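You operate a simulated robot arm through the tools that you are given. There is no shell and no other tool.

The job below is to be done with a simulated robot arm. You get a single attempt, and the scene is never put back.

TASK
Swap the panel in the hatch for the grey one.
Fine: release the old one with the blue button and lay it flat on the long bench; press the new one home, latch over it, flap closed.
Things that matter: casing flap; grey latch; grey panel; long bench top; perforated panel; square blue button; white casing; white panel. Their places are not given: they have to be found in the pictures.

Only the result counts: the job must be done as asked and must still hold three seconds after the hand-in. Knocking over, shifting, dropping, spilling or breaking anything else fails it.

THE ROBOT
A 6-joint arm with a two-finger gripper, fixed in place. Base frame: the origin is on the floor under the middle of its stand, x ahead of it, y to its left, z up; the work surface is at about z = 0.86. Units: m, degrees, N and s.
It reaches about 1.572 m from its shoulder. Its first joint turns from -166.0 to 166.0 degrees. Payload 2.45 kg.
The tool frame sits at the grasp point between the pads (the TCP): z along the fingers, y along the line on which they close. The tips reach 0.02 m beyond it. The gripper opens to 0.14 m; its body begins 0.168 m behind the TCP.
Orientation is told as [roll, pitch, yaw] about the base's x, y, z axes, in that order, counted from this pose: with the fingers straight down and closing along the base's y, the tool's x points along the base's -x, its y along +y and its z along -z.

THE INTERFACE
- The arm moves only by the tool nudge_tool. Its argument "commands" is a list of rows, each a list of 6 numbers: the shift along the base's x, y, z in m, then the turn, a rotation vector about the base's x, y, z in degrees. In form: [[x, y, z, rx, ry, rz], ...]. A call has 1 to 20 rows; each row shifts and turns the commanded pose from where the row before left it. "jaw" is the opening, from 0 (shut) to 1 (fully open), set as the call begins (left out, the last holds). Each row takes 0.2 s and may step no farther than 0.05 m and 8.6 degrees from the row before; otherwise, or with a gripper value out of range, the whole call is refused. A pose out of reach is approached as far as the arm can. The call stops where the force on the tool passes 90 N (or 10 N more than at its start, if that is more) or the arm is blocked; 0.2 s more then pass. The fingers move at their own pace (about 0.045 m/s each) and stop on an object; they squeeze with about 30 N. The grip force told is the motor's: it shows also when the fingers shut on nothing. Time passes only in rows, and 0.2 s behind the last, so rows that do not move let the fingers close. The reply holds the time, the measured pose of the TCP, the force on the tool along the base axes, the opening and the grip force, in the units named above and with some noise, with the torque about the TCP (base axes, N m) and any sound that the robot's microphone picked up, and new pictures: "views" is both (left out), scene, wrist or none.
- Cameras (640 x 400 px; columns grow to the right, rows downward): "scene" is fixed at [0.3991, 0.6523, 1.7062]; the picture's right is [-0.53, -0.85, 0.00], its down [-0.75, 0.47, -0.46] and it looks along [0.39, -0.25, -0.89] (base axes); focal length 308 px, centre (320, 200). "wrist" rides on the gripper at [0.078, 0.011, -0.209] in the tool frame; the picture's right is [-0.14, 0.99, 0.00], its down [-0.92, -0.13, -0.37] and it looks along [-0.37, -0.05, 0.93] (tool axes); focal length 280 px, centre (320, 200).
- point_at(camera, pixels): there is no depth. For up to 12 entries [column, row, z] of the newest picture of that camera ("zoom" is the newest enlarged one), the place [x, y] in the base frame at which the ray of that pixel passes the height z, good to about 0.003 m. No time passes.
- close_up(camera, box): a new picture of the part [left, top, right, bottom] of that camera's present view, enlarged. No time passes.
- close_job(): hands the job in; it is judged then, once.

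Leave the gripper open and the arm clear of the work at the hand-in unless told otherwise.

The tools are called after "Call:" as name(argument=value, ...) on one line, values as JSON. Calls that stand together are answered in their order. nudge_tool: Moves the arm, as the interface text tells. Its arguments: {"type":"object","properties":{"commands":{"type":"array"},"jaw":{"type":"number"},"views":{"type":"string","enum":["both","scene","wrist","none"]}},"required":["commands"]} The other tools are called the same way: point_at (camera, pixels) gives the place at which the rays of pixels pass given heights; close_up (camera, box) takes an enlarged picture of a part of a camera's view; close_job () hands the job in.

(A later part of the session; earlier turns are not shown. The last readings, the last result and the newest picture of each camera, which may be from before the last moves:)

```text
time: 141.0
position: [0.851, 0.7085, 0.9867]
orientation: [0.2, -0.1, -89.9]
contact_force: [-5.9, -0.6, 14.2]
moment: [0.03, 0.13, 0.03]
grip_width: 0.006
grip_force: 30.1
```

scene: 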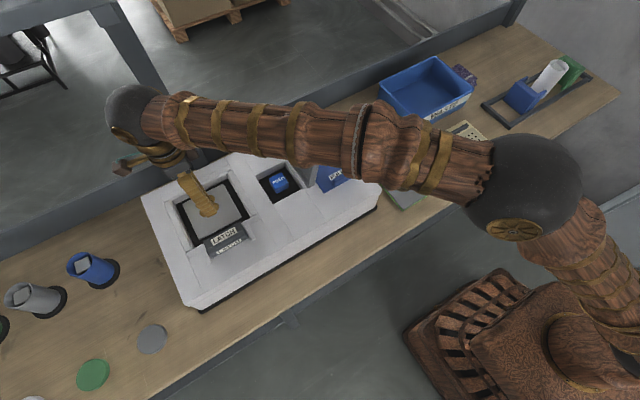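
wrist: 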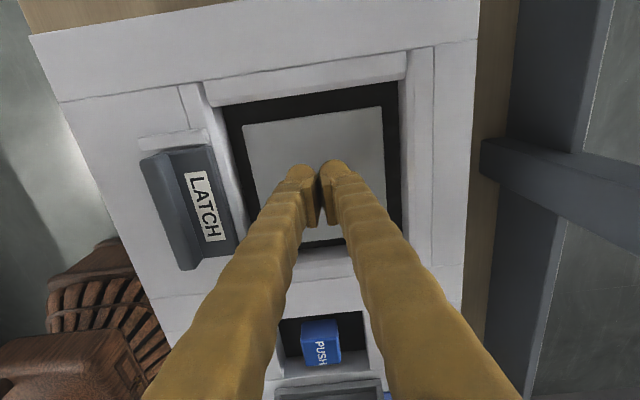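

The plate is a spring-loaded ejector (≈13 N, springs back up). That explains things: old panel popped ~11 mm onto it, and the grey panel's top at 0.983 was with the ejector fully down and staying down — the home depth, consistent with the scene comparison. I'll fetch the grey panel again, reinsert it centred, press it home, and check it stays before latching.

Call:
nudge_tool(commands=[[0, 0, 0.03, 0, 0, 0], [0, 0, 0.045, 0, 0, 0], [-0.035, 0, 0.03, 0, 0, 0], [-0.04, 0, 0.03, 0, 0, 0], [-0.04, 0, 0.03, 0, 0, 0], [-0.03, -0.03, 0.015, 0, 0, 0], [0, -0.0475, 0, 0, 0, 0], [0, -0.0475, 0, 0, 0, 0], [0, -0.0475, 0, 0, 0, 0], [0, -0.0475, 0, 0, 0, 0], [0, -0.0475, 0, 0, 0, 0], [0, -0.0475, 0, 0, 0, 0], [0, -0.0475, 0, 0, 0, 0], [0, -0.0475, 0, 0, 0, 0], [0, -0.0475, 0, 0, 0, 0], [0.01, -0.0475, 0, 0, 0, 0], [0.01, -0.045, 0, 0, 0, 0], [0, 0, 0, 0, 0, 0]], jaw=0.3, views="both")

```text
time: 144.8
position: [0.7242, 0.1546, 1.1642]
orientation: [0.1, -0.2, -89.9]
contact_force: [-0.5, 0.9, -0.1]
moment: [0.01, 0.01, -0.02]
grip_width: 0.0419
grip_force: 0.0
```

scene: 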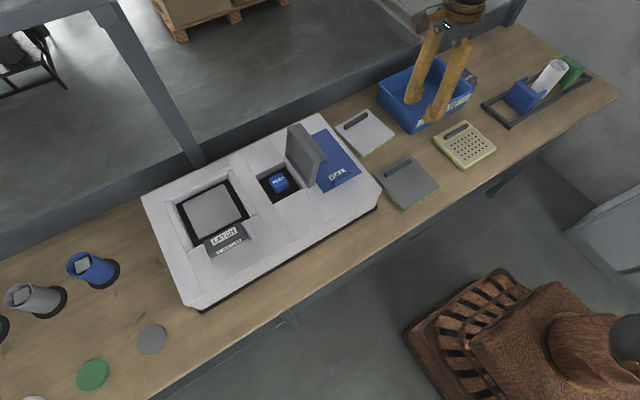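
wrist: 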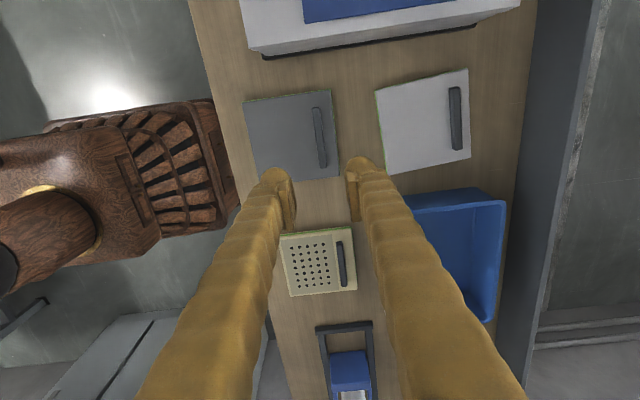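

I measure the handle ends again before descending.

Call:
close_up(camera="wrist", box=[235, 80, 355, 190])

```text
3.64 times, centred on (295, 135) of wrist
```

zoom: 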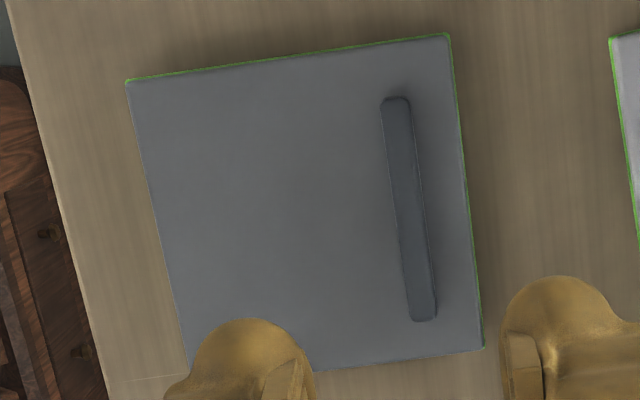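

Call:
point_at(camera="zoom", pixels=[[396, 98, 0.895], [424, 319, 0.895], [127, 82, 0.882], [448, 36, 0.882], [483, 349, 0.882], [191, 382, 0.882]])

```text
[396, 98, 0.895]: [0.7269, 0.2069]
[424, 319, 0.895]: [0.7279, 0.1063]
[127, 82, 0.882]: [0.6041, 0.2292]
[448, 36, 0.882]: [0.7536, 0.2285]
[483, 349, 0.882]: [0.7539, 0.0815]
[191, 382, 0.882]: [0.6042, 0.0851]
```

Handle centre ≈ (0.727, 0.157) and the panel is square to the axes. I descend to the grip height and close.

Call:
nudge_tool(commands=[[0.001, 0.001, -0.045, 0, 0, 0], [0.001, 0.001, -0.045, 0, 0, 0], [0, 0, -0.045, 0, 0, 0], [0, 0, -0.045, 0, 0, 0], [0, 0, -0.045, 0, 0, 0], [0, 0, -0.02, 0, 0, 0], [0, 0, -0.008, 0, 0, 0], [0, 0, -0.005, 0, 0, 0], [0, 0, 0, 0, 0, 0]], views="none")

Call:
nudge_tool(commands=[[0, 0, -0.002, 0, 0, 0], [0, 0, 0, 0, 0, 0]], views="wrist")

```text
time: 146.8
position: [0.7277, 0.1587, 0.9066]
orientation: [0.0, -0.2, -89.7]
contact_force: [-0.2, 0.0, -1.2]
moment: [0.03, -0.01, 0.0]
grip_width: 0.0423
grip_force: 0.0
```

```text
time: 147.4
position: [0.7286, 0.1594, 0.9052]
orientation: [0.0, -0.2, -90.1]
contact_force: [-0.7, -0.3, -0.6]
moment: [-0.01, 0.05, -0.01]
grip_width: 0.0422
grip_force: 0.1
```

wrist: 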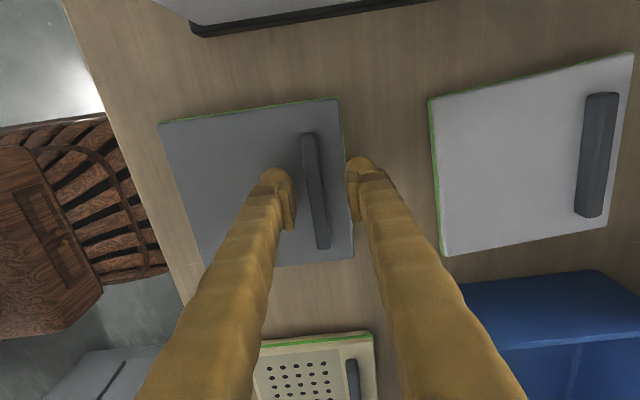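

The handle is ~3 mm to −x of centre. I correct by (−3, −2) mm and close.

Call:
nudge_tool(commands=[[-0.003, -0.002, -0.0005, 0, 0, 0], [0, 0, 0, 0, 0, 0]], views="none")

Call:
nudge_tool(commands=[[0, 0, 0, 0, 0, 0], [0, 0, 0, 0, 0, 0], [0, 0, 0, 0, 0, 0]], jaw=0, views="wrist")

```text
time: 148.0
position: [0.7249, 0.1568, 0.9045]
orientation: [0.2, -0.2, -90.1]
contact_force: [-0.4, 0.1, 0.2]
moment: [0.0, 0.0, 0.01]
grip_width: 0.042
grip_force: 0.2
```

```text
time: 148.8
position: [0.7247, 0.1569, 0.9053]
orientation: [0.0, -0.2, -89.8]
contact_force: [-0.4, 0.3, -0.4]
moment: [0.01, 0.04, -0.03]
grip_width: 0.0128
grip_force: 29.9
```

wrist: 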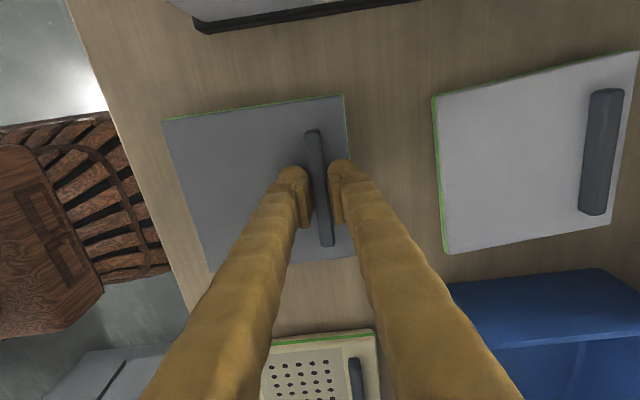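

Gripped at the handle's middle. From the wall probing, the centred target is TCP ≈ (0.897, 0.708). I lift and carry it back to the hatch.

Call:
nudge_tool(commands=[[0, 0, 0.01, 0, 0, 0], [0, 0, 0.03, 0, 0, 0], [0, 0, 0.045, 0, 0, 0], [0, 0, 0.045, 0, 0, 0], [-0.01, 0, 0.045, 0, 0, 0], [-0.01, 0, 0.045, 0, 0, 0], [-0.005, 0, 0.045, 0, 0, 0], [0, 0.046, 0, 0, 0, 0], [0, 0.046, 0, 0, 0, 0], [0, 0.046, 0, 0, 0, 0], [0, 0.046, 0, 0, 0, 0], [0, 0.046, 0, 0, 0, 0], [0, 0.046, 0, 0, 0, 0], [0, 0.046, 0, 0, 0, 0], [0, 0.046, 0, 0, 0, 0], [0, 0.046, 0, 0, 0, 0], [0, 0.046, 0, 0, 0, 0], [0, 0.046, 0, 0, 0, 0], [0, 0.0455, 0, 0, 0, 0], [0, 0, 0, 0, 0, 0]], views="both")

```text
time: 153.0
position: [0.6986, 0.7072, 1.1734]
orientation: [0.1, -0.2, -89.8]
contact_force: [-0.9, -0.8, -2.1]
moment: [0.02, -0.04, -0.03]
grip_width: 0.013
grip_force: 30.1
```

scene: 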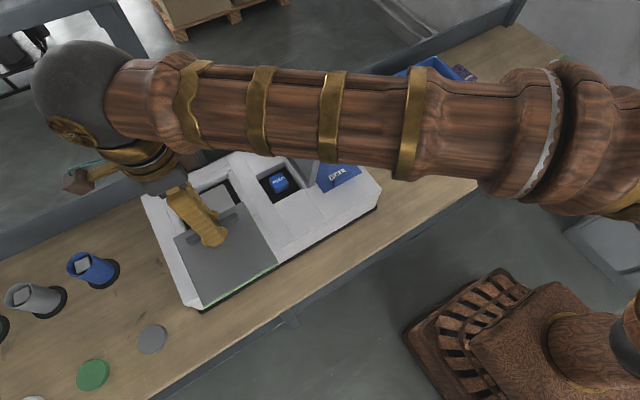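
wrist: 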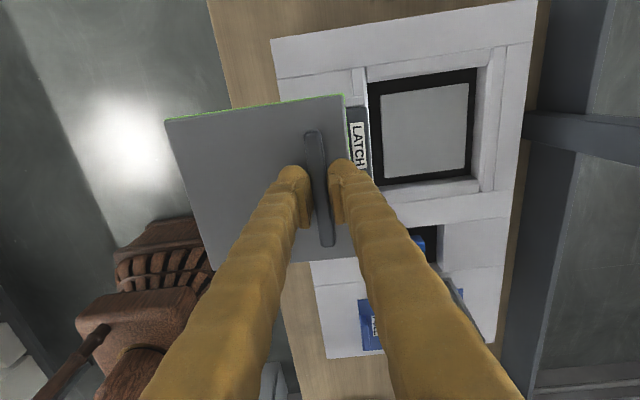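

Over the latch side again. I move in over the hatch and lower to just above the opening.

Call:
nudge_tool(commands=[[0.035, 0, -0.01, 0, 0, 0], [0.04, 0, -0.015, 0, 0, 0], [0.04, 0, -0.015, 0, 0, 0], [0.04, 0, -0.02, 0, 0, 0], [0.035, 0, -0.02, 0, 0, 0], [0.0085, 0, -0.02, 0, 0, 0], [0, 0, -0.02, 0, 0, 0], [0, 0, -0.02, 0, 0, 0], [0, 0, 0, 0, 0, 0]], views="both")

```text
time: 155.0
position: [0.8997, 0.7076, 1.0311]
orientation: [0.1, -0.2, -89.9]
contact_force: [0.1, 0.2, -2.1]
moment: [0.04, -0.05, 0.01]
grip_width: 0.0129
grip_force: 30.0
```

scene: 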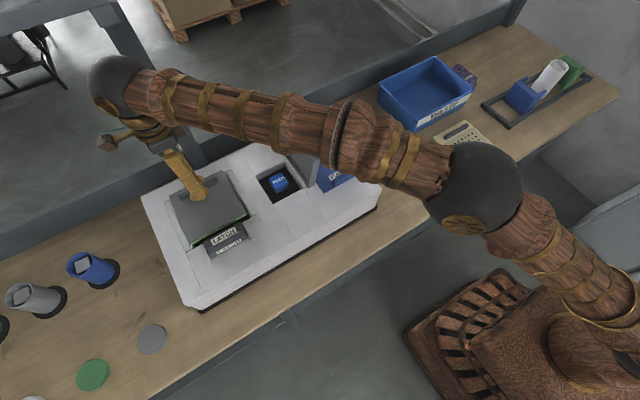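
wrist: 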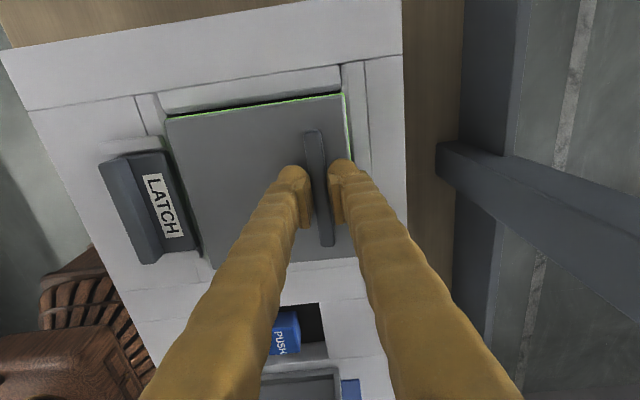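

I nudge −1.5 mm in x and lower stepwise; I expect to meet the ejector at TCP ≈1.0165 and home at ≈1.0065.

Call:
nudge_tool(commands=[[-0.0015, 0.0005, -0.006, 0, 0, 0], [0, 0, -0.005, 0, 0, 0]], views="none")

Call:
nudge_tool(commands=[[0, 0, -0.003, 0, 0, 0]], views="none")

Call:
nudge_tool(commands=[[0, 0, -0.003, 0, 0, 0]], views="none")

Call:
nudge_tool(commands=[[0, 0, -0.003, 0, 0, 0]], views="none")

```text
time: 155.6
position: [0.8969, 0.7077, 1.02]
orientation: [-0.1, -0.2, -90.0]
contact_force: [0.8, -0.3, -0.7]
moment: [0.07, 0.07, 0.02]
grip_width: 0.0126
grip_force: 30.0
```

```text
time: 156.0
position: [0.8946, 0.7089, 1.0174]
orientation: [0.3, -0.2, -90.0]
contact_force: [-0.2, -1.7, 4.7]
moment: [-0.18, -0.02, 0.02]
grip_width: 0.0128
grip_force: 30.0
```

```text
time: 156.4
position: [0.8957, 0.7088, 1.0131]
orientation: [0.1, -0.1, -89.9]
contact_force: [1.8, 1.5, 7.1]
moment: [-0.21, -0.02, 0.03]
grip_width: 0.0127
grip_force: 29.7
```

```text
time: 156.8
position: [0.8948, 0.7097, 1.0098]
orientation: [0.0, -0.2, -89.9]
contact_force: [-0.2, 0.5, -2.2]
moment: [0.03, -0.1, 0.01]
grip_width: 0.0127
grip_force: 30.3
```

Same signature: ~7 N from the ejector, then it lets go at TCP ≈1.010. I continue to the stop and press.

Call:
nudge_tool(commands=[[0, 0, -0.003, 0, 0, 0]], views="none")

Call:
nudge_tool(commands=[[0, 0, -0.003, 0, 0, 0]], views="none")

Call:
nudge_tool(commands=[[0, 0, -0.003, 0, 0, 0], [0, 0, 0, 0, 0, 0], [0, 0, 0, 0, 0, 0]], views="wrist")

```text
time: 157.2
position: [0.8956, 0.7077, 1.0078]
orientation: [0.0, -0.2, -89.8]
contact_force: [-2.5, 0.1, 7.3]
moment: [-0.08, 0.02, 0.0]
grip_width: 0.0128
grip_force: 29.8
```

```text
time: 157.6
position: [0.8958, 0.7085, 1.0062]
orientation: [0.2, 0.0, -90.0]
contact_force: [-7.2, -2.3, 23.9]
moment: [-0.02, 0.14, 0.02]
grip_width: 0.0132
grip_force: 30.0
```

```text
time: 158.4
position: [0.8971, 0.7088, 1.0033]
orientation: [0.2, -0.2, -90.0]
contact_force: [1.4, 4.7, 52.9]
moment: [0.13, 0.17, -0.1]
grip_width: 0.013
grip_force: 29.8
```

wrist: 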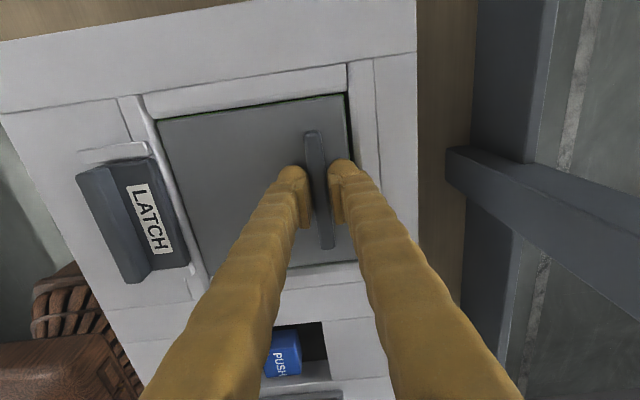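

No click yet at 53 N. I press a little more here and hold.

Call:
nudge_tool(commands=[[0, 0, -0.002, 0, 0, 0], [0, 0, 0, 0, 0, 0], [0, 0, 0, 0, 0, 0], [0, 0, 0, 0, 0, 0], [0, 0, 0, 0, 0, 0]], views="none")

```text
time: 159.6
position: [0.8954, 0.7094, 1.0029]
orientation: [0.4, 0.0, -89.9]
contact_force: [5.7, 12.8, 74.0]
moment: [0.41, 0.38, -0.28]
grip_width: 0.0129
grip_force: 29.9
```

No click. I release the handle and press at the panel's centre, now that it's laterally centred.

Call:
nudge_tool(commands=[[0, 0, 0.006, -0.3, 0, 0], [0, 0, 0.002, 0, 0, 0], [0, 0, 0, 0, 0, 0]], views="none")

Call:
nudge_tool(commands=[[0, 0, 0, 0, 0, 0], [0, 0, 0, 0, 0, 0], [0, 0, 0, 0, 0, 0], [0, 0, 0.015, 0, 0, 0], [0, 0, 0.02, 0, 0, 0]], jaw=0.35, views="both")

Call:
nudge_tool(commands=[[-0.023, -0.001, 0, 0, 0, 0], [-0.023, -0.001, 0, 0, 0, 0], [0, 0, -0.015, 0, 0, 0], [0, 0, -0.01, 0, 0, 0], [0, 0, 0, 0, 0, 0]], jaw=0, views="wrist")

```text
time: 160.4
position: [0.8956, 0.7077, 1.0052]
orientation: [-0.1, -0.7, -90.1]
contact_force: [-1.8, 0.2, 2.1]
moment: [0.2, -0.09, 0.09]
grip_width: 0.0131
grip_force: 30.4
```

```text
time: 161.6
position: [0.8977, 0.7089, 1.04]
orientation: [0.1, -0.5, -89.9]
contact_force: [-0.8, 0.4, -0.4]
moment: [-0.03, -0.03, -0.01]
grip_width: 0.0488
grip_force: 0.0
```

scene: 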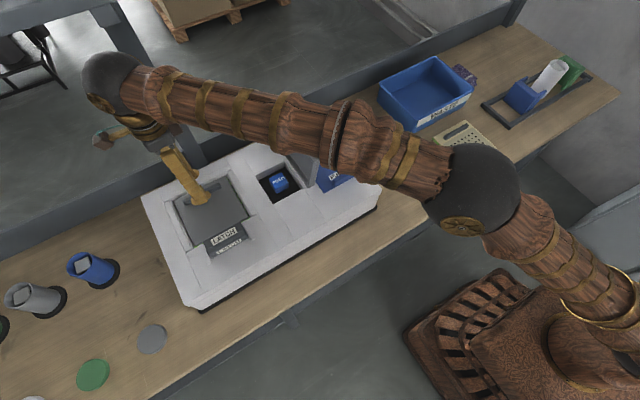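
wrist: 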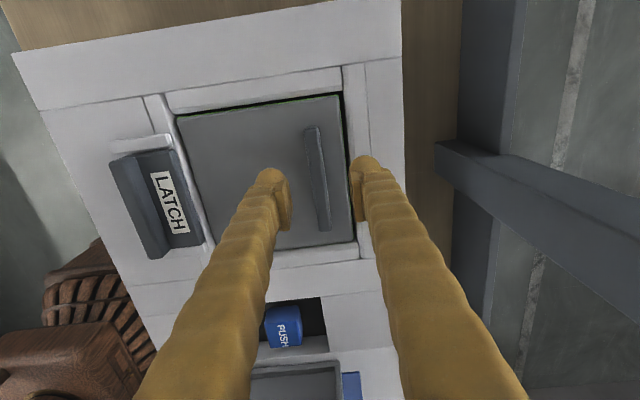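

```text
time: 162.8
position: [0.8511, 0.709, 1.0168]
orientation: [0.1, -0.5, -89.9]
contact_force: [0.0, 0.5, 0.1]
moment: [-0.01, -0.01, 0.03]
grip_width: 0.0
grip_force: 29.8
```

wrist: 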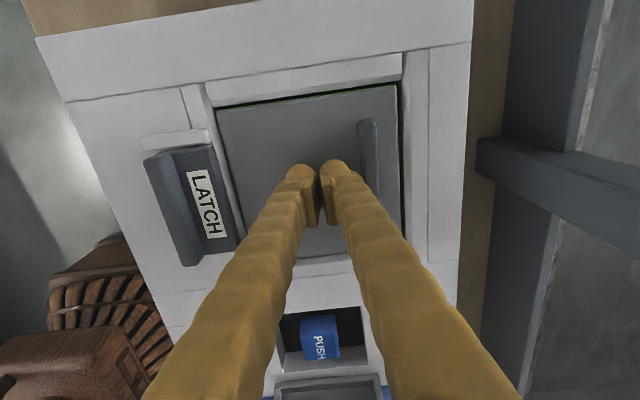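

Pressing at the centre now.

Call:
nudge_tool(commands=[[0, 0, -0.008, 0, 0, 0], [0, 0, -0.004, 0, 0, 0]], views="none")

Call:
nudge_tool(commands=[[0, 0, -0.004, 0, 0, 0]], views="none")

Call:
nudge_tool(commands=[[0, 0, -0.003, 0, 0, 0], [0, 0, 0, 0, 0, 0]], views="none")

Call:
nudge_tool(commands=[[0, 0, -0.001, 0, 0, 0], [0, 0, 0, 0, 0, 0], [0, 0, 0, 0, 0, 0]], views="none")

```text
time: 163.4
position: [0.8499, 0.7077, 1.0035]
orientation: [0.0, -0.5, -89.9]
contact_force: [0.0, -0.5, -0.3]
moment: [-0.01, -0.02, 0.0]
grip_width: 0.0
grip_force: 29.6
```

```text
time: 163.8
position: [0.8508, 0.7074, 1.0041]
orientation: [0.2, -0.4, -90.0]
contact_force: [-0.8, -2.6, 25.7]
moment: [-0.01, 0.06, 0.02]
grip_width: 0.006
grip_force: 29.8
```

```text
time: 164.4
position: [0.8504, 0.7089, 1.0029]
orientation: [0.3, -0.3, -90.0]
contact_force: [17.4, 7.0, 62.1]
moment: [0.26, -0.21, 0.0]
grip_width: 0.0061
grip_force: 29.4
```

```text
time: 165.2
position: [0.85, 0.7086, 1.0033]
orientation: [0.3, -0.3, -90.0]
contact_force: [22.8, 8.7, 81.9]
moment: [0.37, -0.28, -0.01]
grip_width: 0.0061
grip_force: 29.3
```

The panel holds at the home stop (82 N, no further travel), and the ejector no longer pushes it up. Next I slide the latch over it: I go around to the −x side of the latch bar with closed fingers.

Call:
nudge_tool(commands=[[0, 0, 0.02, 0, 0.3, 0], [0, 0, 0.04, 0, 0, 0], [-0.045, 0, 0.01, 0, 0, 0], [-0.045, 0, 0.0, 0, 0, 0], [-0.045, 0, 0, 0, 0, 0], [-0.045, 0, 0, 0, 0, 0], [0, 0, 0, 0, 0, 0]], views="both")

Call:
close_up(camera="wrist", box=[280, 60, 520, 230])

```text
time: 166.8
position: [0.6697, 0.706, 1.0691]
orientation: [-0.3, -0.6, -89.9]
contact_force: [0.0, -0.7, 0.1]
moment: [0.01, -0.03, -0.04]
grip_width: 0.0002
grip_force: 29.2
```

scene: 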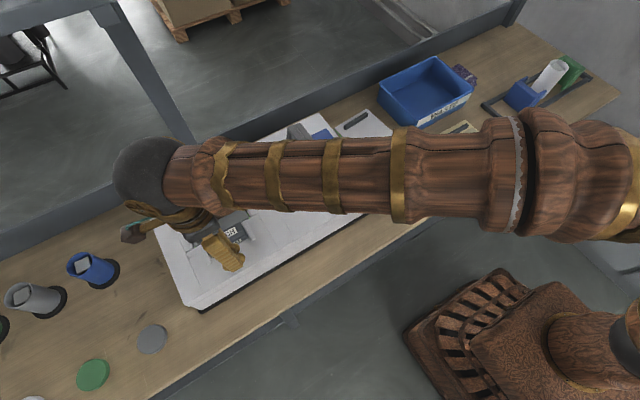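
wrist: 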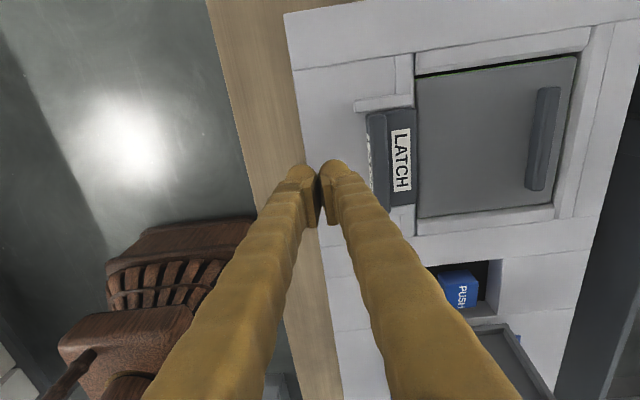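

```text
2.35 times, centred on (400, 145) of wrist
```

zoom: 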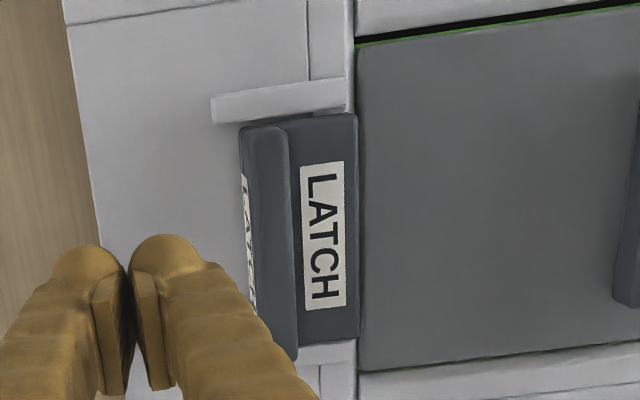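

The latch bar lies at zoom (265,240); the fingers are on its −x side. I lower the tips to z≈0.993 and push in +x in small steps.

Call:
nudge_tool(commands=[[0, 0, -0.03, 0, 0, 0], [0, 0, -0.02, 0, 0, 0], [0, 0, -0.006, 0, 0, 0]], views="wrist")

Call:
nudge_tool(commands=[[0.006, 0, 0, 0, 0, 0], [0.006, 0, 0, 0, 0, 0]], views="none")

Call:
nudge_tool(commands=[[0.005, 0, 0, 0, 0, 0]], views="none")

```text
time: 167.6
position: [0.6723, 0.7057, 1.0121]
orientation: [-0.4, -0.6, -90.0]
contact_force: [-0.4, 0.5, -0.6]
moment: [0.0, 0.02, 0.02]
grip_width: 0.0
grip_force: 29.3
```

wrist: 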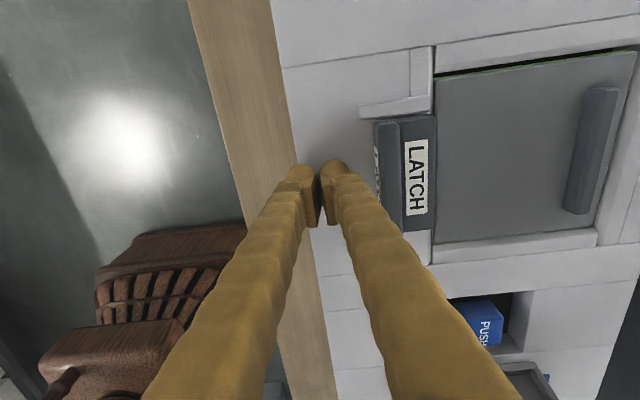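

```text
time: 168.2
position: [0.6833, 0.7072, 1.0115]
orientation: [-0.3, -0.5, -90.0]
contact_force: [-0.5, -0.5, 0.0]
moment: [-0.02, -0.01, -0.01]
grip_width: 0.0
grip_force: 29.3
```

```text
time: 168.6
position: [0.6887, 0.7087, 1.0102]
orientation: [-0.3, -0.4, -89.9]
contact_force: [0.6, 0.5, -0.4]
moment: [0.02, -0.02, -0.03]
grip_width: 0.0001
grip_force: 29.2
```

Still free. I continue in +x until I feel the bar.

Call:
nudge_tool(commands=[[0.005, 0, 0, 0, 0, 0]], views="none")

Call:
nudge_tool(commands=[[0.005, 0, 0, 0, 0, 0]], views="none")

Call:
nudge_tool(commands=[[0.004, 0, 0, 0, 0, 0]], views="wrist")

```text
time: 169.0
position: [0.6916, 0.7078, 1.0114]
orientation: [-0.3, -0.5, -89.9]
contact_force: [-0.5, 0.3, 0.5]
moment: [0.01, 0.02, 0.0]
grip_width: 0.0
grip_force: 29.2
```

```text
time: 169.4
position: [0.6984, 0.7075, 1.0096]
orientation: [-0.3, -0.4, -89.8]
contact_force: [-1.0, -0.2, -0.2]
moment: [0.01, 0.02, -0.02]
grip_width: 0.0001
grip_force: 29.1
```

```text
time: 169.8
position: [0.7014, 0.7075, 1.0101]
orientation: [-0.3, -0.5, -89.9]
contact_force: [-0.6, 0.4, -0.4]
moment: [-0.02, 0.02, -0.02]
grip_width: 0.0001
grip_force: 29.9
```

wrist: 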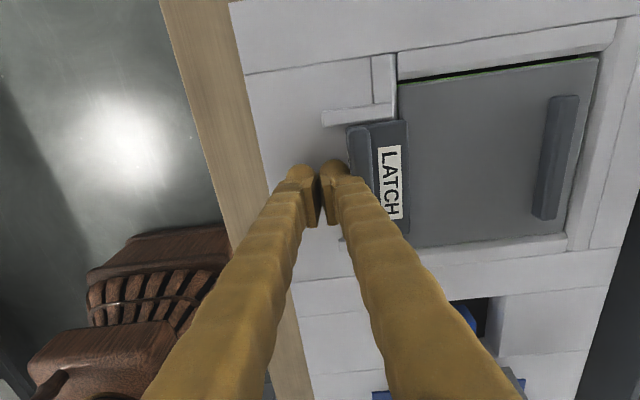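

Nearly at the bar. Continue by 3 mm steps.

Call:
nudge_tool(commands=[[0.003, 0, 0, 0, 0, 0]], views="none")

Call:
nudge_tool(commands=[[0.003, 0, 0, 0, 0, 0]], views="none")

Call:
nudge_tool(commands=[[0.003, 0, 0, 0, 0, 0]], views="none")

Call:
nudge_tool(commands=[[0.003, 0, 0, 0, 0, 0]], views="wrist")

```text
time: 170.2
position: [0.7044, 0.7073, 1.0094]
orientation: [-0.3, -0.5, -89.9]
contact_force: [-1.2, 0.9, 1.3]
moment: [0.0, -0.03, 0.0]
grip_width: 0.0001
grip_force: 29.0
```

```text
time: 170.6
position: [0.7067, 0.7077, 1.0104]
orientation: [-0.2, -0.5, -89.9]
contact_force: [-0.6, -0.7, -0.1]
moment: [0.03, 0.0, -0.03]
grip_width: 0.0
grip_force: 29.4
```

```text
time: 171.0
position: [0.7107, 0.7087, 1.0094]
orientation: [-0.2, -0.6, -89.9]
contact_force: [-1.4, 0.5, 0.2]
moment: [0.02, -0.02, -0.03]
grip_width: 0.0001
grip_force: 29.2
```

```text
time: 171.4
position: [0.7122, 0.7083, 1.0114]
orientation: [-0.2, -0.5, -90.0]
contact_force: [-1.1, 0.0, 0.2]
moment: [0.01, -0.01, -0.04]
grip_width: 0.0
grip_force: 29.3
```

wrist: 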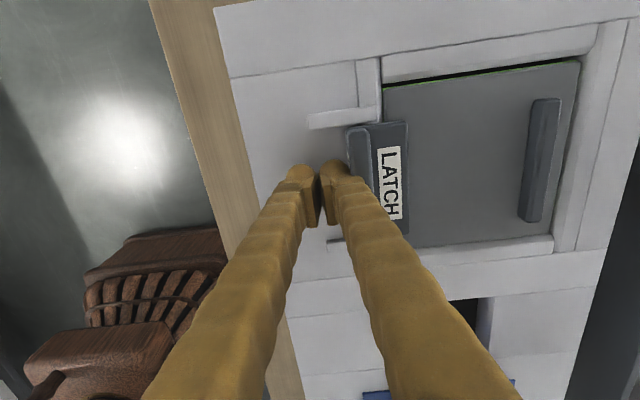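

The latch is now moving along with the fingers at only ~1 N, its tongue starting to overlap the panel edge. I continue pushing.

Call:
nudge_tool(commands=[[0.003, 0, 0, 0, 0, 0]], views="none")

Call:
nudge_tool(commands=[[0.003, 0, 0, 0, 0, 0]], views="none")

Call:
nudge_tool(commands=[[0.003, 0, 0, 0, 0, 0]], views="none")

Call:
nudge_tool(commands=[[0.003, 0, 0, 0, 0, 0]], views="wrist")

```text
time: 171.8
position: [0.7151, 0.7078, 1.0121]
orientation: [-0.3, -0.5, -89.8]
contact_force: [-26.7, -2.1, 2.6]
moment: [0.02, -0.18, -0.43]
grip_width: 0.0
grip_force: 29.8
```

```text
time: 172.2
position: [0.7157, 0.709, 1.0111]
orientation: [-0.4, -0.6, -89.9]
contact_force: [-73.8, -6.1, 8.5]
moment: [-0.09, -0.63, -1.19]
grip_width: 0.0001
grip_force: 29.1
```

```text
time: 172.5
position: [0.7145, 0.7082, 1.0116]
orientation: [-0.8, -0.5, -89.8]
contact_force: [-32.0, 1.2, 7.6]
moment: [-0.1, -0.38, -0.38]
grip_width: 0.0
grip_force: 29.5
stopped in row 1: the force on the tool passed its limit at 100 N (the readings are from after the stop); the commanded pose is now the measured one
```

```text
time: 172.9
position: [0.7152, 0.7088, 1.0104]
orientation: [-1.0, -0.5, -89.9]
contact_force: [-85.7, -5.7, 15.8]
moment: [-0.2, -0.9, -1.38]
grip_width: 0.0001
grip_force: 29.7
```

wrist: 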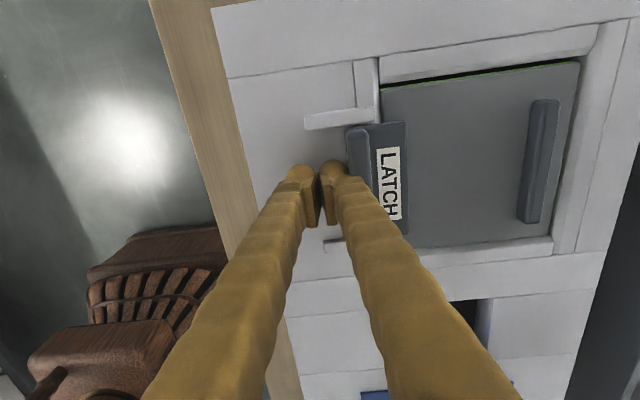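

A hard stop at TCP x≈0.715, which fits the latch's fully closed end. I back off, rise, and check the latch position against the starting picture.

Call:
nudge_tool(commands=[[-0.01, 0, 0, 0.6, 0, 0], [-0.02, 0, 0.02, 0, 0, 0], [0, 0, 0.045, 0, 0, 0], [0, 0, 0.045, 0, 0, 0], [0, -0.04, 0.02, 0, 0, 0], [0, -0.045, 0, 0, 0, 0], [0, -0.045, 0, 0, 0, 0], [0, -0.045, 0, 0, 0, 0], [0, -0.045, 0, 0, 0, 0], [0, -0.045, 0, 0, 0, 0], [0, -0.045, 0, 0, 0, 0], [0, -0.045, 0, 0, 0, 0], [0, 0, 0, 0, 0, 0]], jaw=1, views="both")

Call:
close_up(camera="scene", box=[160, 160, 260, 260])

Call:
close_up(camera="scene", box=[190, 200, 270, 260])

```text
time: 175.7
position: [0.6902, 0.3561, 1.1384]
orientation: [-0.6, 0.1, -89.8]
contact_force: [-0.2, 0.5, 0.2]
moment: [0.02, 0.0, -0.01]
grip_width: 0.1398
grip_force: 0.1
```

scene: 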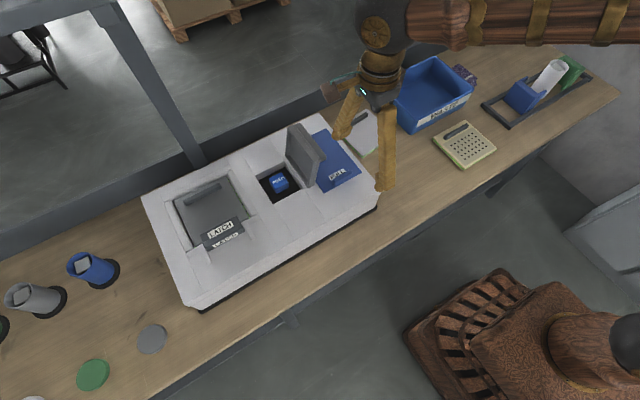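
wrist: 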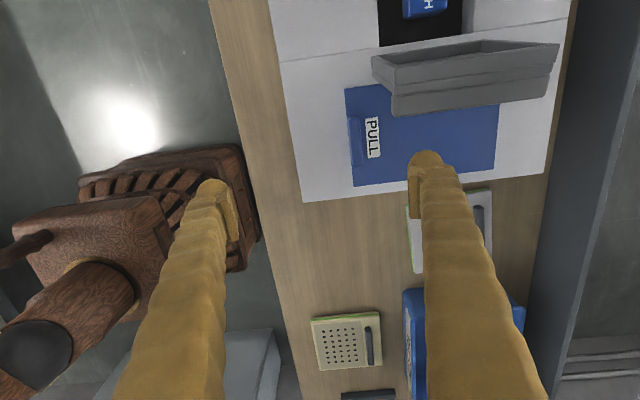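

```text
4.00 times, centred on (210, 210) of scene
```

zoom: 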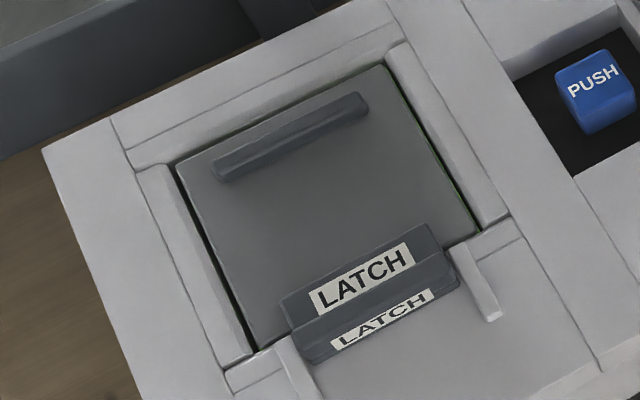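

```text
6.67 times, centred on (230, 230) of scene
```

zoom: 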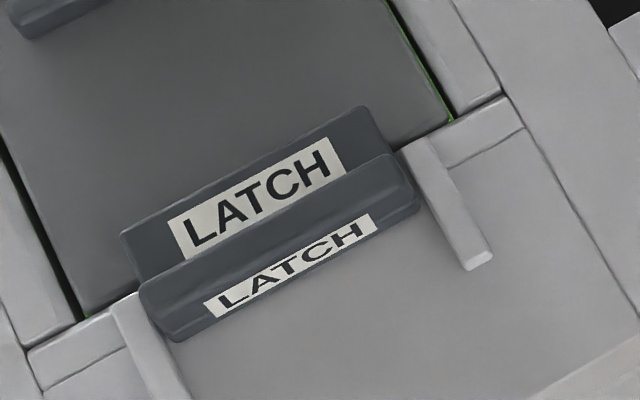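

The latch now sits exactly where it was at the start (labels at the same pixels), over the grey panel, and the panel's corners match the home position. Next: close the flap. With fingers closed I go to its −y side (x≈0.83, y≈0.34) to push the lip over in +y.

Call:
nudge_tool(commands=[[0, -0.012, 0.005, 0.6, 0, 0], [0.03, 0, 0, 0, 0, 0], [0.04, 0, 0, 0, 0, 0], [0.04, 0, 0, 0, 0, 0], [0.032, 0, 0, 0, 0, 0], [0, 0, 0, 0, 0, 0], [0, 0, 0, 0, 0, 0], [0, 0, -0.03, 0, 0, 0], [0, 0, -0.03, 0, 0, 0], [0, 0, 0, 0, 0, 0]], jaw=0, views="both")

```text
time: 177.9
position: [0.8326, 0.3403, 1.0859]
orientation: [-0.6, 0.8, -90.0]
contact_force: [0.2, -0.6, -0.4]
moment: [0.01, 0.01, -0.01]
grip_width: 0.0
grip_force: 29.8
```

scene: 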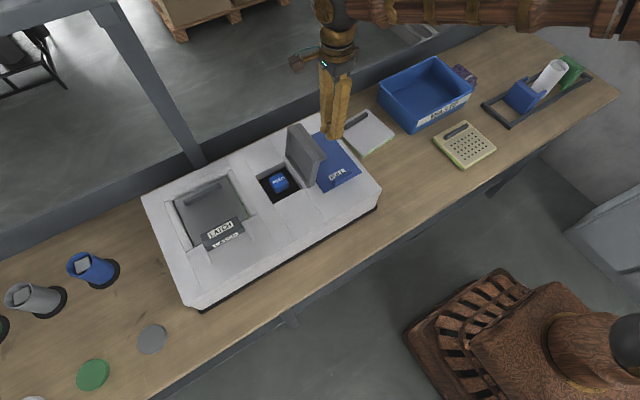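
wrist: 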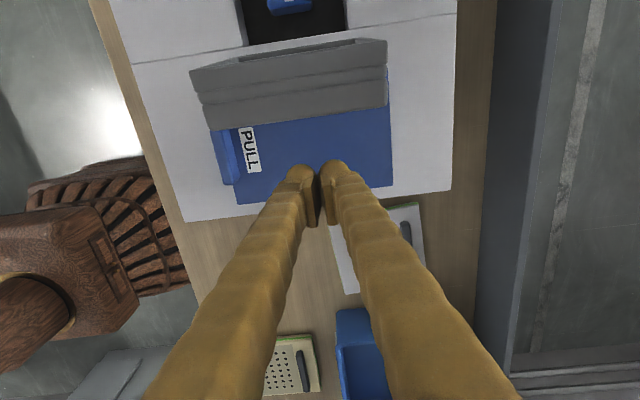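

The flap is ahead of the fingers (+y is up in the picture). I push in +y gradually.

Call:
nudge_tool(commands=[[0, 0.015, 0, 0, 0, 0], [0, 0.015, 0, 0, 0, 0], [0, 0.01, 0, 0, 0, 0]], views="none")

Call:
nudge_tool(commands=[[0, 0.01, 0, 0, 0, 0], [0, 0.01, 0, 0, 0, 0]], views="both")

```text
time: 178.7
position: [0.8325, 0.3779, 1.0862]
orientation: [-0.6, 0.8, -89.9]
contact_force: [-0.3, 0.0, -0.1]
moment: [0.05, -0.03, 0.03]
grip_width: 0.0002
grip_force: 28.9
```

```text
time: 179.3
position: [0.8314, 0.3996, 1.0868]
orientation: [-0.7, 0.7, -90.0]
contact_force: [0.6, -0.2, -1.0]
moment: [-0.04, -0.01, 0.03]
grip_width: 0.0
grip_force: 29.5
```

scene: 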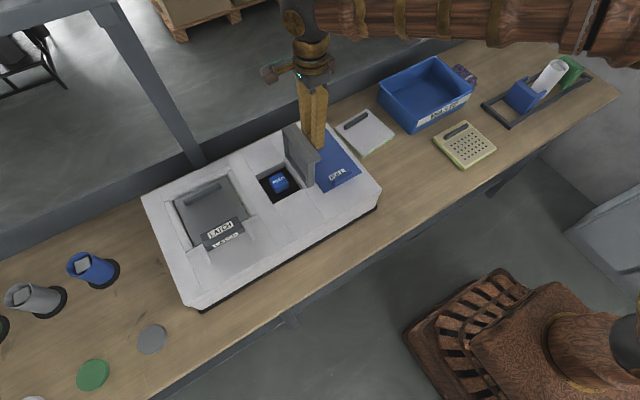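
wrist: 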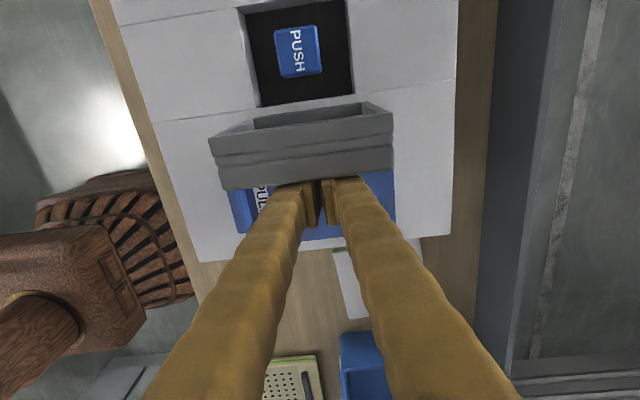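

The flap is swinging with the fingers at negligible force. I continue in +y.

Call:
nudge_tool(commands=[[0, 0.01, 0, 0, 0, 0], [0, 0.01, 0, 0, 0, 0], [0, 0.01, 0, 0, 0, 0], [0, 0.01, 0, 0, 0, 0]], views="both")

```text
time: 180.3
position: [0.8319, 0.4421, 1.0857]
orientation: [-0.6, 0.7, -89.9]
contact_force: [0.2, 0.8, -0.8]
moment: [0.02, -0.01, -0.03]
grip_width: 0.0
grip_force: 29.6
```

scene: 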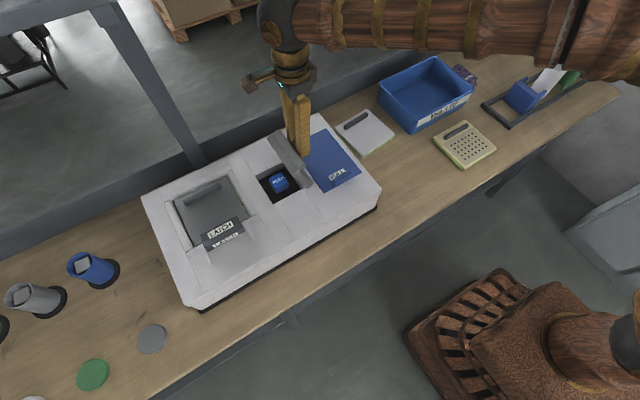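
wrist: 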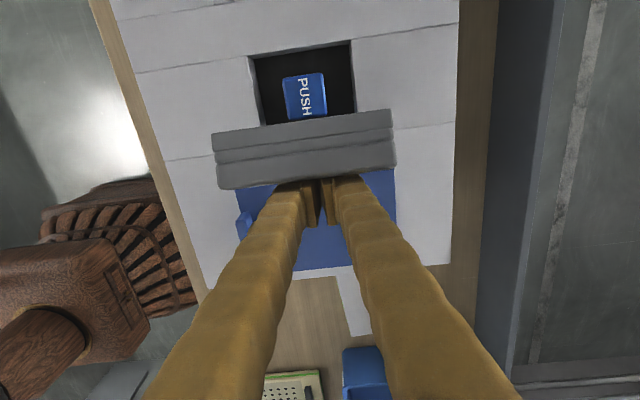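

Continuing to push; the flap is at roughly 70–75°.

Call:
nudge_tool(commands=[[0, 0.01, 0, 0, 0, 0], [0, 0.01, 0, 0, 0, 0], [0, 0.01, 0, 0, 0, 0], [0, 0.01, 0, 0, 0, 0], [0, 0.01, 0, 0, 0, 0]], views="both")

```text
time: 181.5
position: [0.8331, 0.491, 1.0826]
orientation: [-0.7, 0.6, -90.2]
contact_force: [-1.9, -9.2, -17.3]
moment: [-0.37, -0.05, 0.07]
grip_width: 0.0058
grip_force: 29.4
```

scene: 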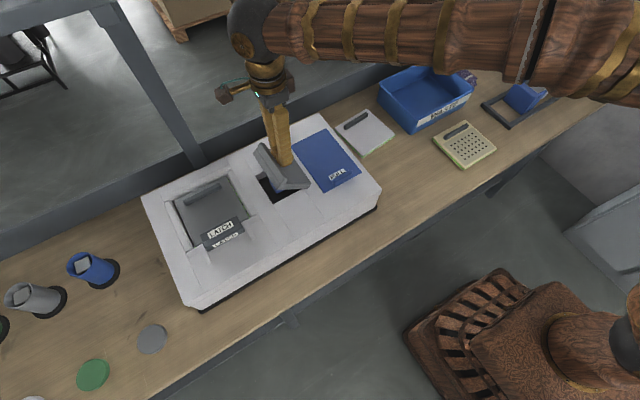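
wrist: 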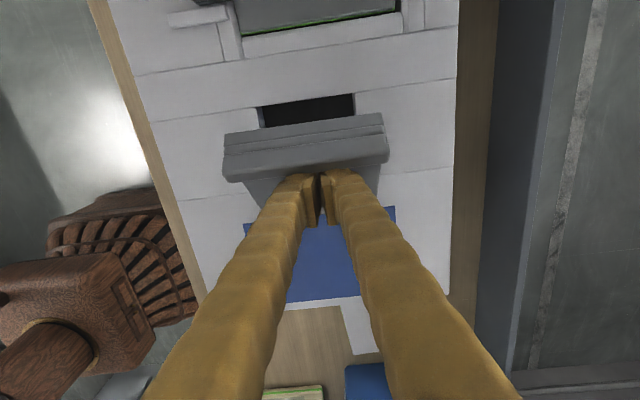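

The flap is at about 45°, and the fingers are wedged in the corner under the lip (Fz −17 N). I back off 22 mm in −y, then press down on the flap's plate from above.

Call:
nudge_tool(commands=[[0, -0.01, 0, 0, 0, 0], [0, -0.012, 0, 0, 0, 0], [0, 0, 0, 0, 0, 0]], views="both")

```text
time: 182.3
position: [0.8319, 0.4682, 1.0859]
orientation: [-0.6, 0.7, -89.9]
contact_force: [-0.6, -0.9, 0.0]
moment: [0.0, 0.03, 0.01]
grip_width: 0.0001
grip_force: 29.6
```

scene: 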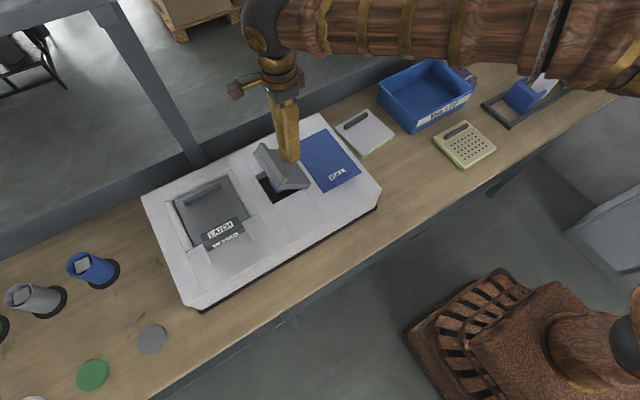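
wrist: 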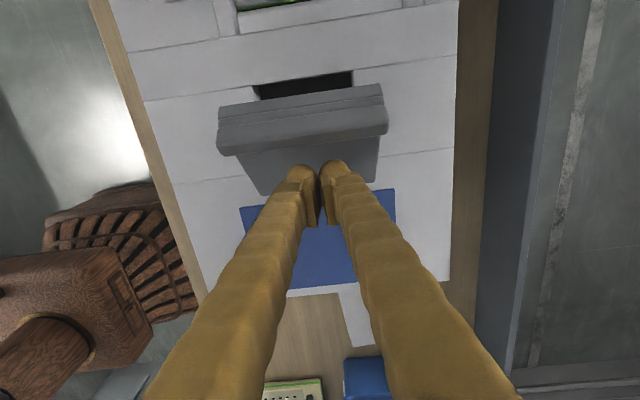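

The flap stays at 45°. I press down on its plate in small steps.

Call:
nudge_tool(commands=[[0, 0.004, -0.01, 0, 0, 0], [0, 0, -0.01, 0, 0, 0], [0, 0, -0.006, 0, 0, 0]], views="none")

Call:
nudge_tool(commands=[[0, 0.002, -0.006, 0, 0, 0], [0, 0.002, -0.006, 0, 0, 0]], views="both")

```text
time: 183.1
position: [0.8319, 0.4721, 1.0598]
orientation: [-0.6, 0.7, -90.0]
contact_force: [0.4, 0.4, -0.5]
moment: [0.01, 0.04, -0.03]
grip_width: 0.0
grip_force: 29.1
```

```text
time: 183.7
position: [0.8327, 0.4755, 1.0469]
orientation: [-0.6, 0.8, -89.9]
contact_force: [-0.8, 0.0, 0.5]
moment: [-0.05, 0.0, -0.03]
grip_width: 0.0
grip_force: 29.0
```

scene: 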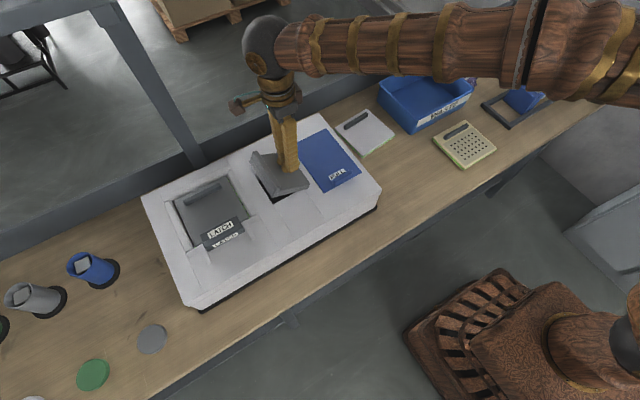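
wrist: 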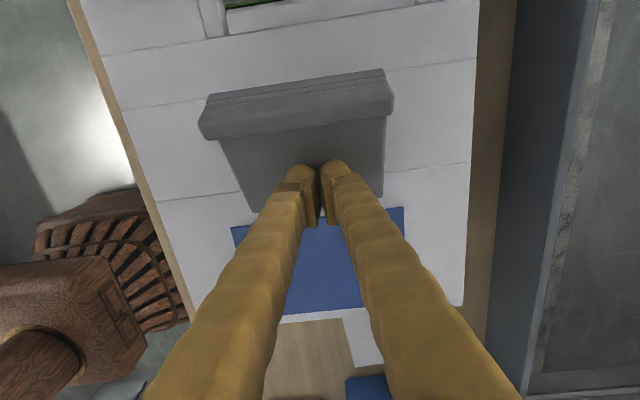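

The flap is closing, now ~25°. I keep pressing down while shifting slightly to +y.

Call:
nudge_tool(commands=[[0, 0.005, -0.005, 0, 0, 0], [0, 0.005, -0.004, 0, 0, 0], [0, 0.005, -0.004, 0, 0, 0]], views="both")

```text
time: 184.5
position: [0.8305, 0.4918, 1.0345]
orientation: [-0.6, 0.7, -90.0]
contact_force: [0.6, 0.0, 0.2]
moment: [-0.02, 0.0, 0.02]
grip_width: 0.0002
grip_force: 29.4
```

scene: 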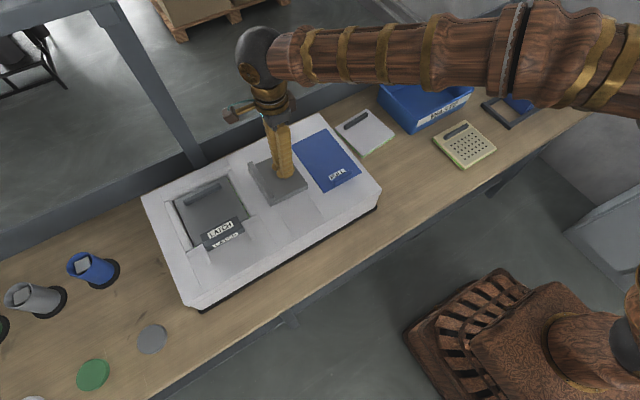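
wrist: 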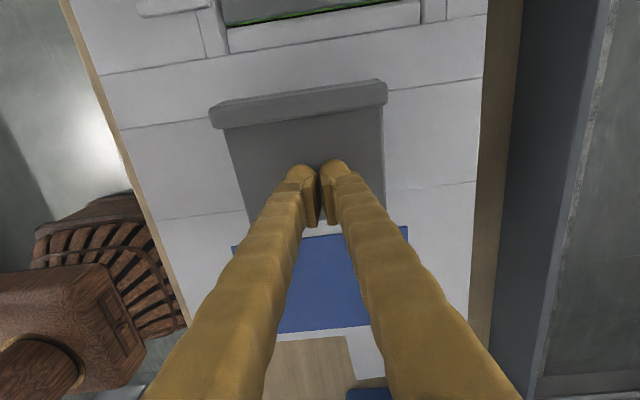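

Almost closed. I press the last bit down, moving closer to the lip, until I feel it seat.

Call:
nudge_tool(commands=[[0, 0.01, 0, 0, 0, 0], [0, 0.008, -0.003, 0, 0, 0], [0, 0.002, -0.003, 0, 0, 0]], views="none")

Call:
nudge_tool(commands=[[0, 0, -0.003, 0, 0, 0]], views="none")

Call:
nudge_tool(commands=[[0, 0, -0.002, 0, 0, 0]], views="both")

```text
time: 185.3
position: [0.8322, 0.5103, 1.029]
orientation: [-0.6, 0.7, -90.0]
contact_force: [-2.1, -2.0, 8.8]
moment: [-0.17, -0.02, -0.03]
grip_width: 0.006
grip_force: 29.4
```

```text
time: 185.7
position: [0.8317, 0.5114, 1.0302]
orientation: [-0.3, 0.8, -89.9]
contact_force: [7.0, 2.0, 39.4]
moment: [-0.25, -0.27, 0.02]
grip_width: 0.006
grip_force: 29.4
```

```text
time: 186.1
position: [0.8326, 0.5108, 1.0289]
orientation: [-0.2, 0.8, -89.9]
contact_force: [11.7, -0.4, 82.7]
moment: [-0.72, -0.37, 0.14]
grip_width: 0.0062
grip_force: 29.5
```

scene: 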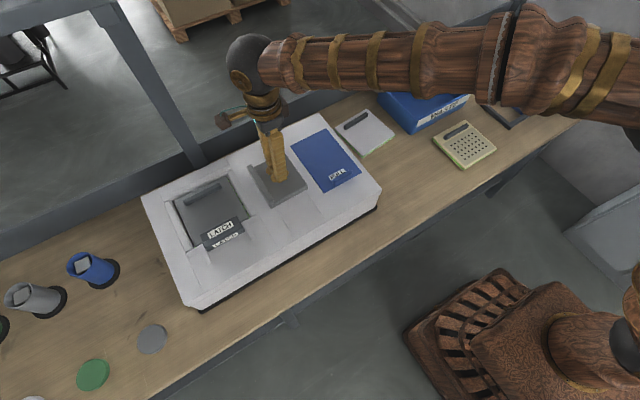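
wrist: 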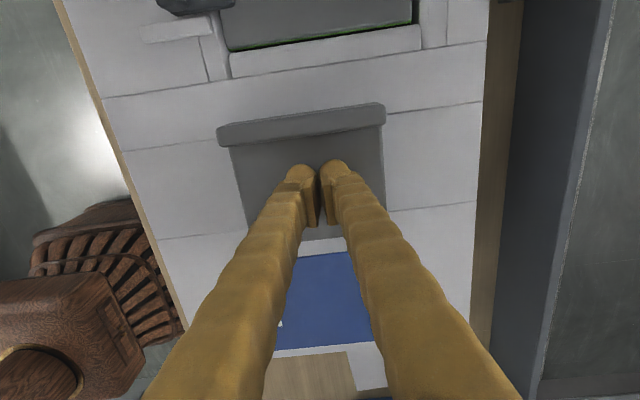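

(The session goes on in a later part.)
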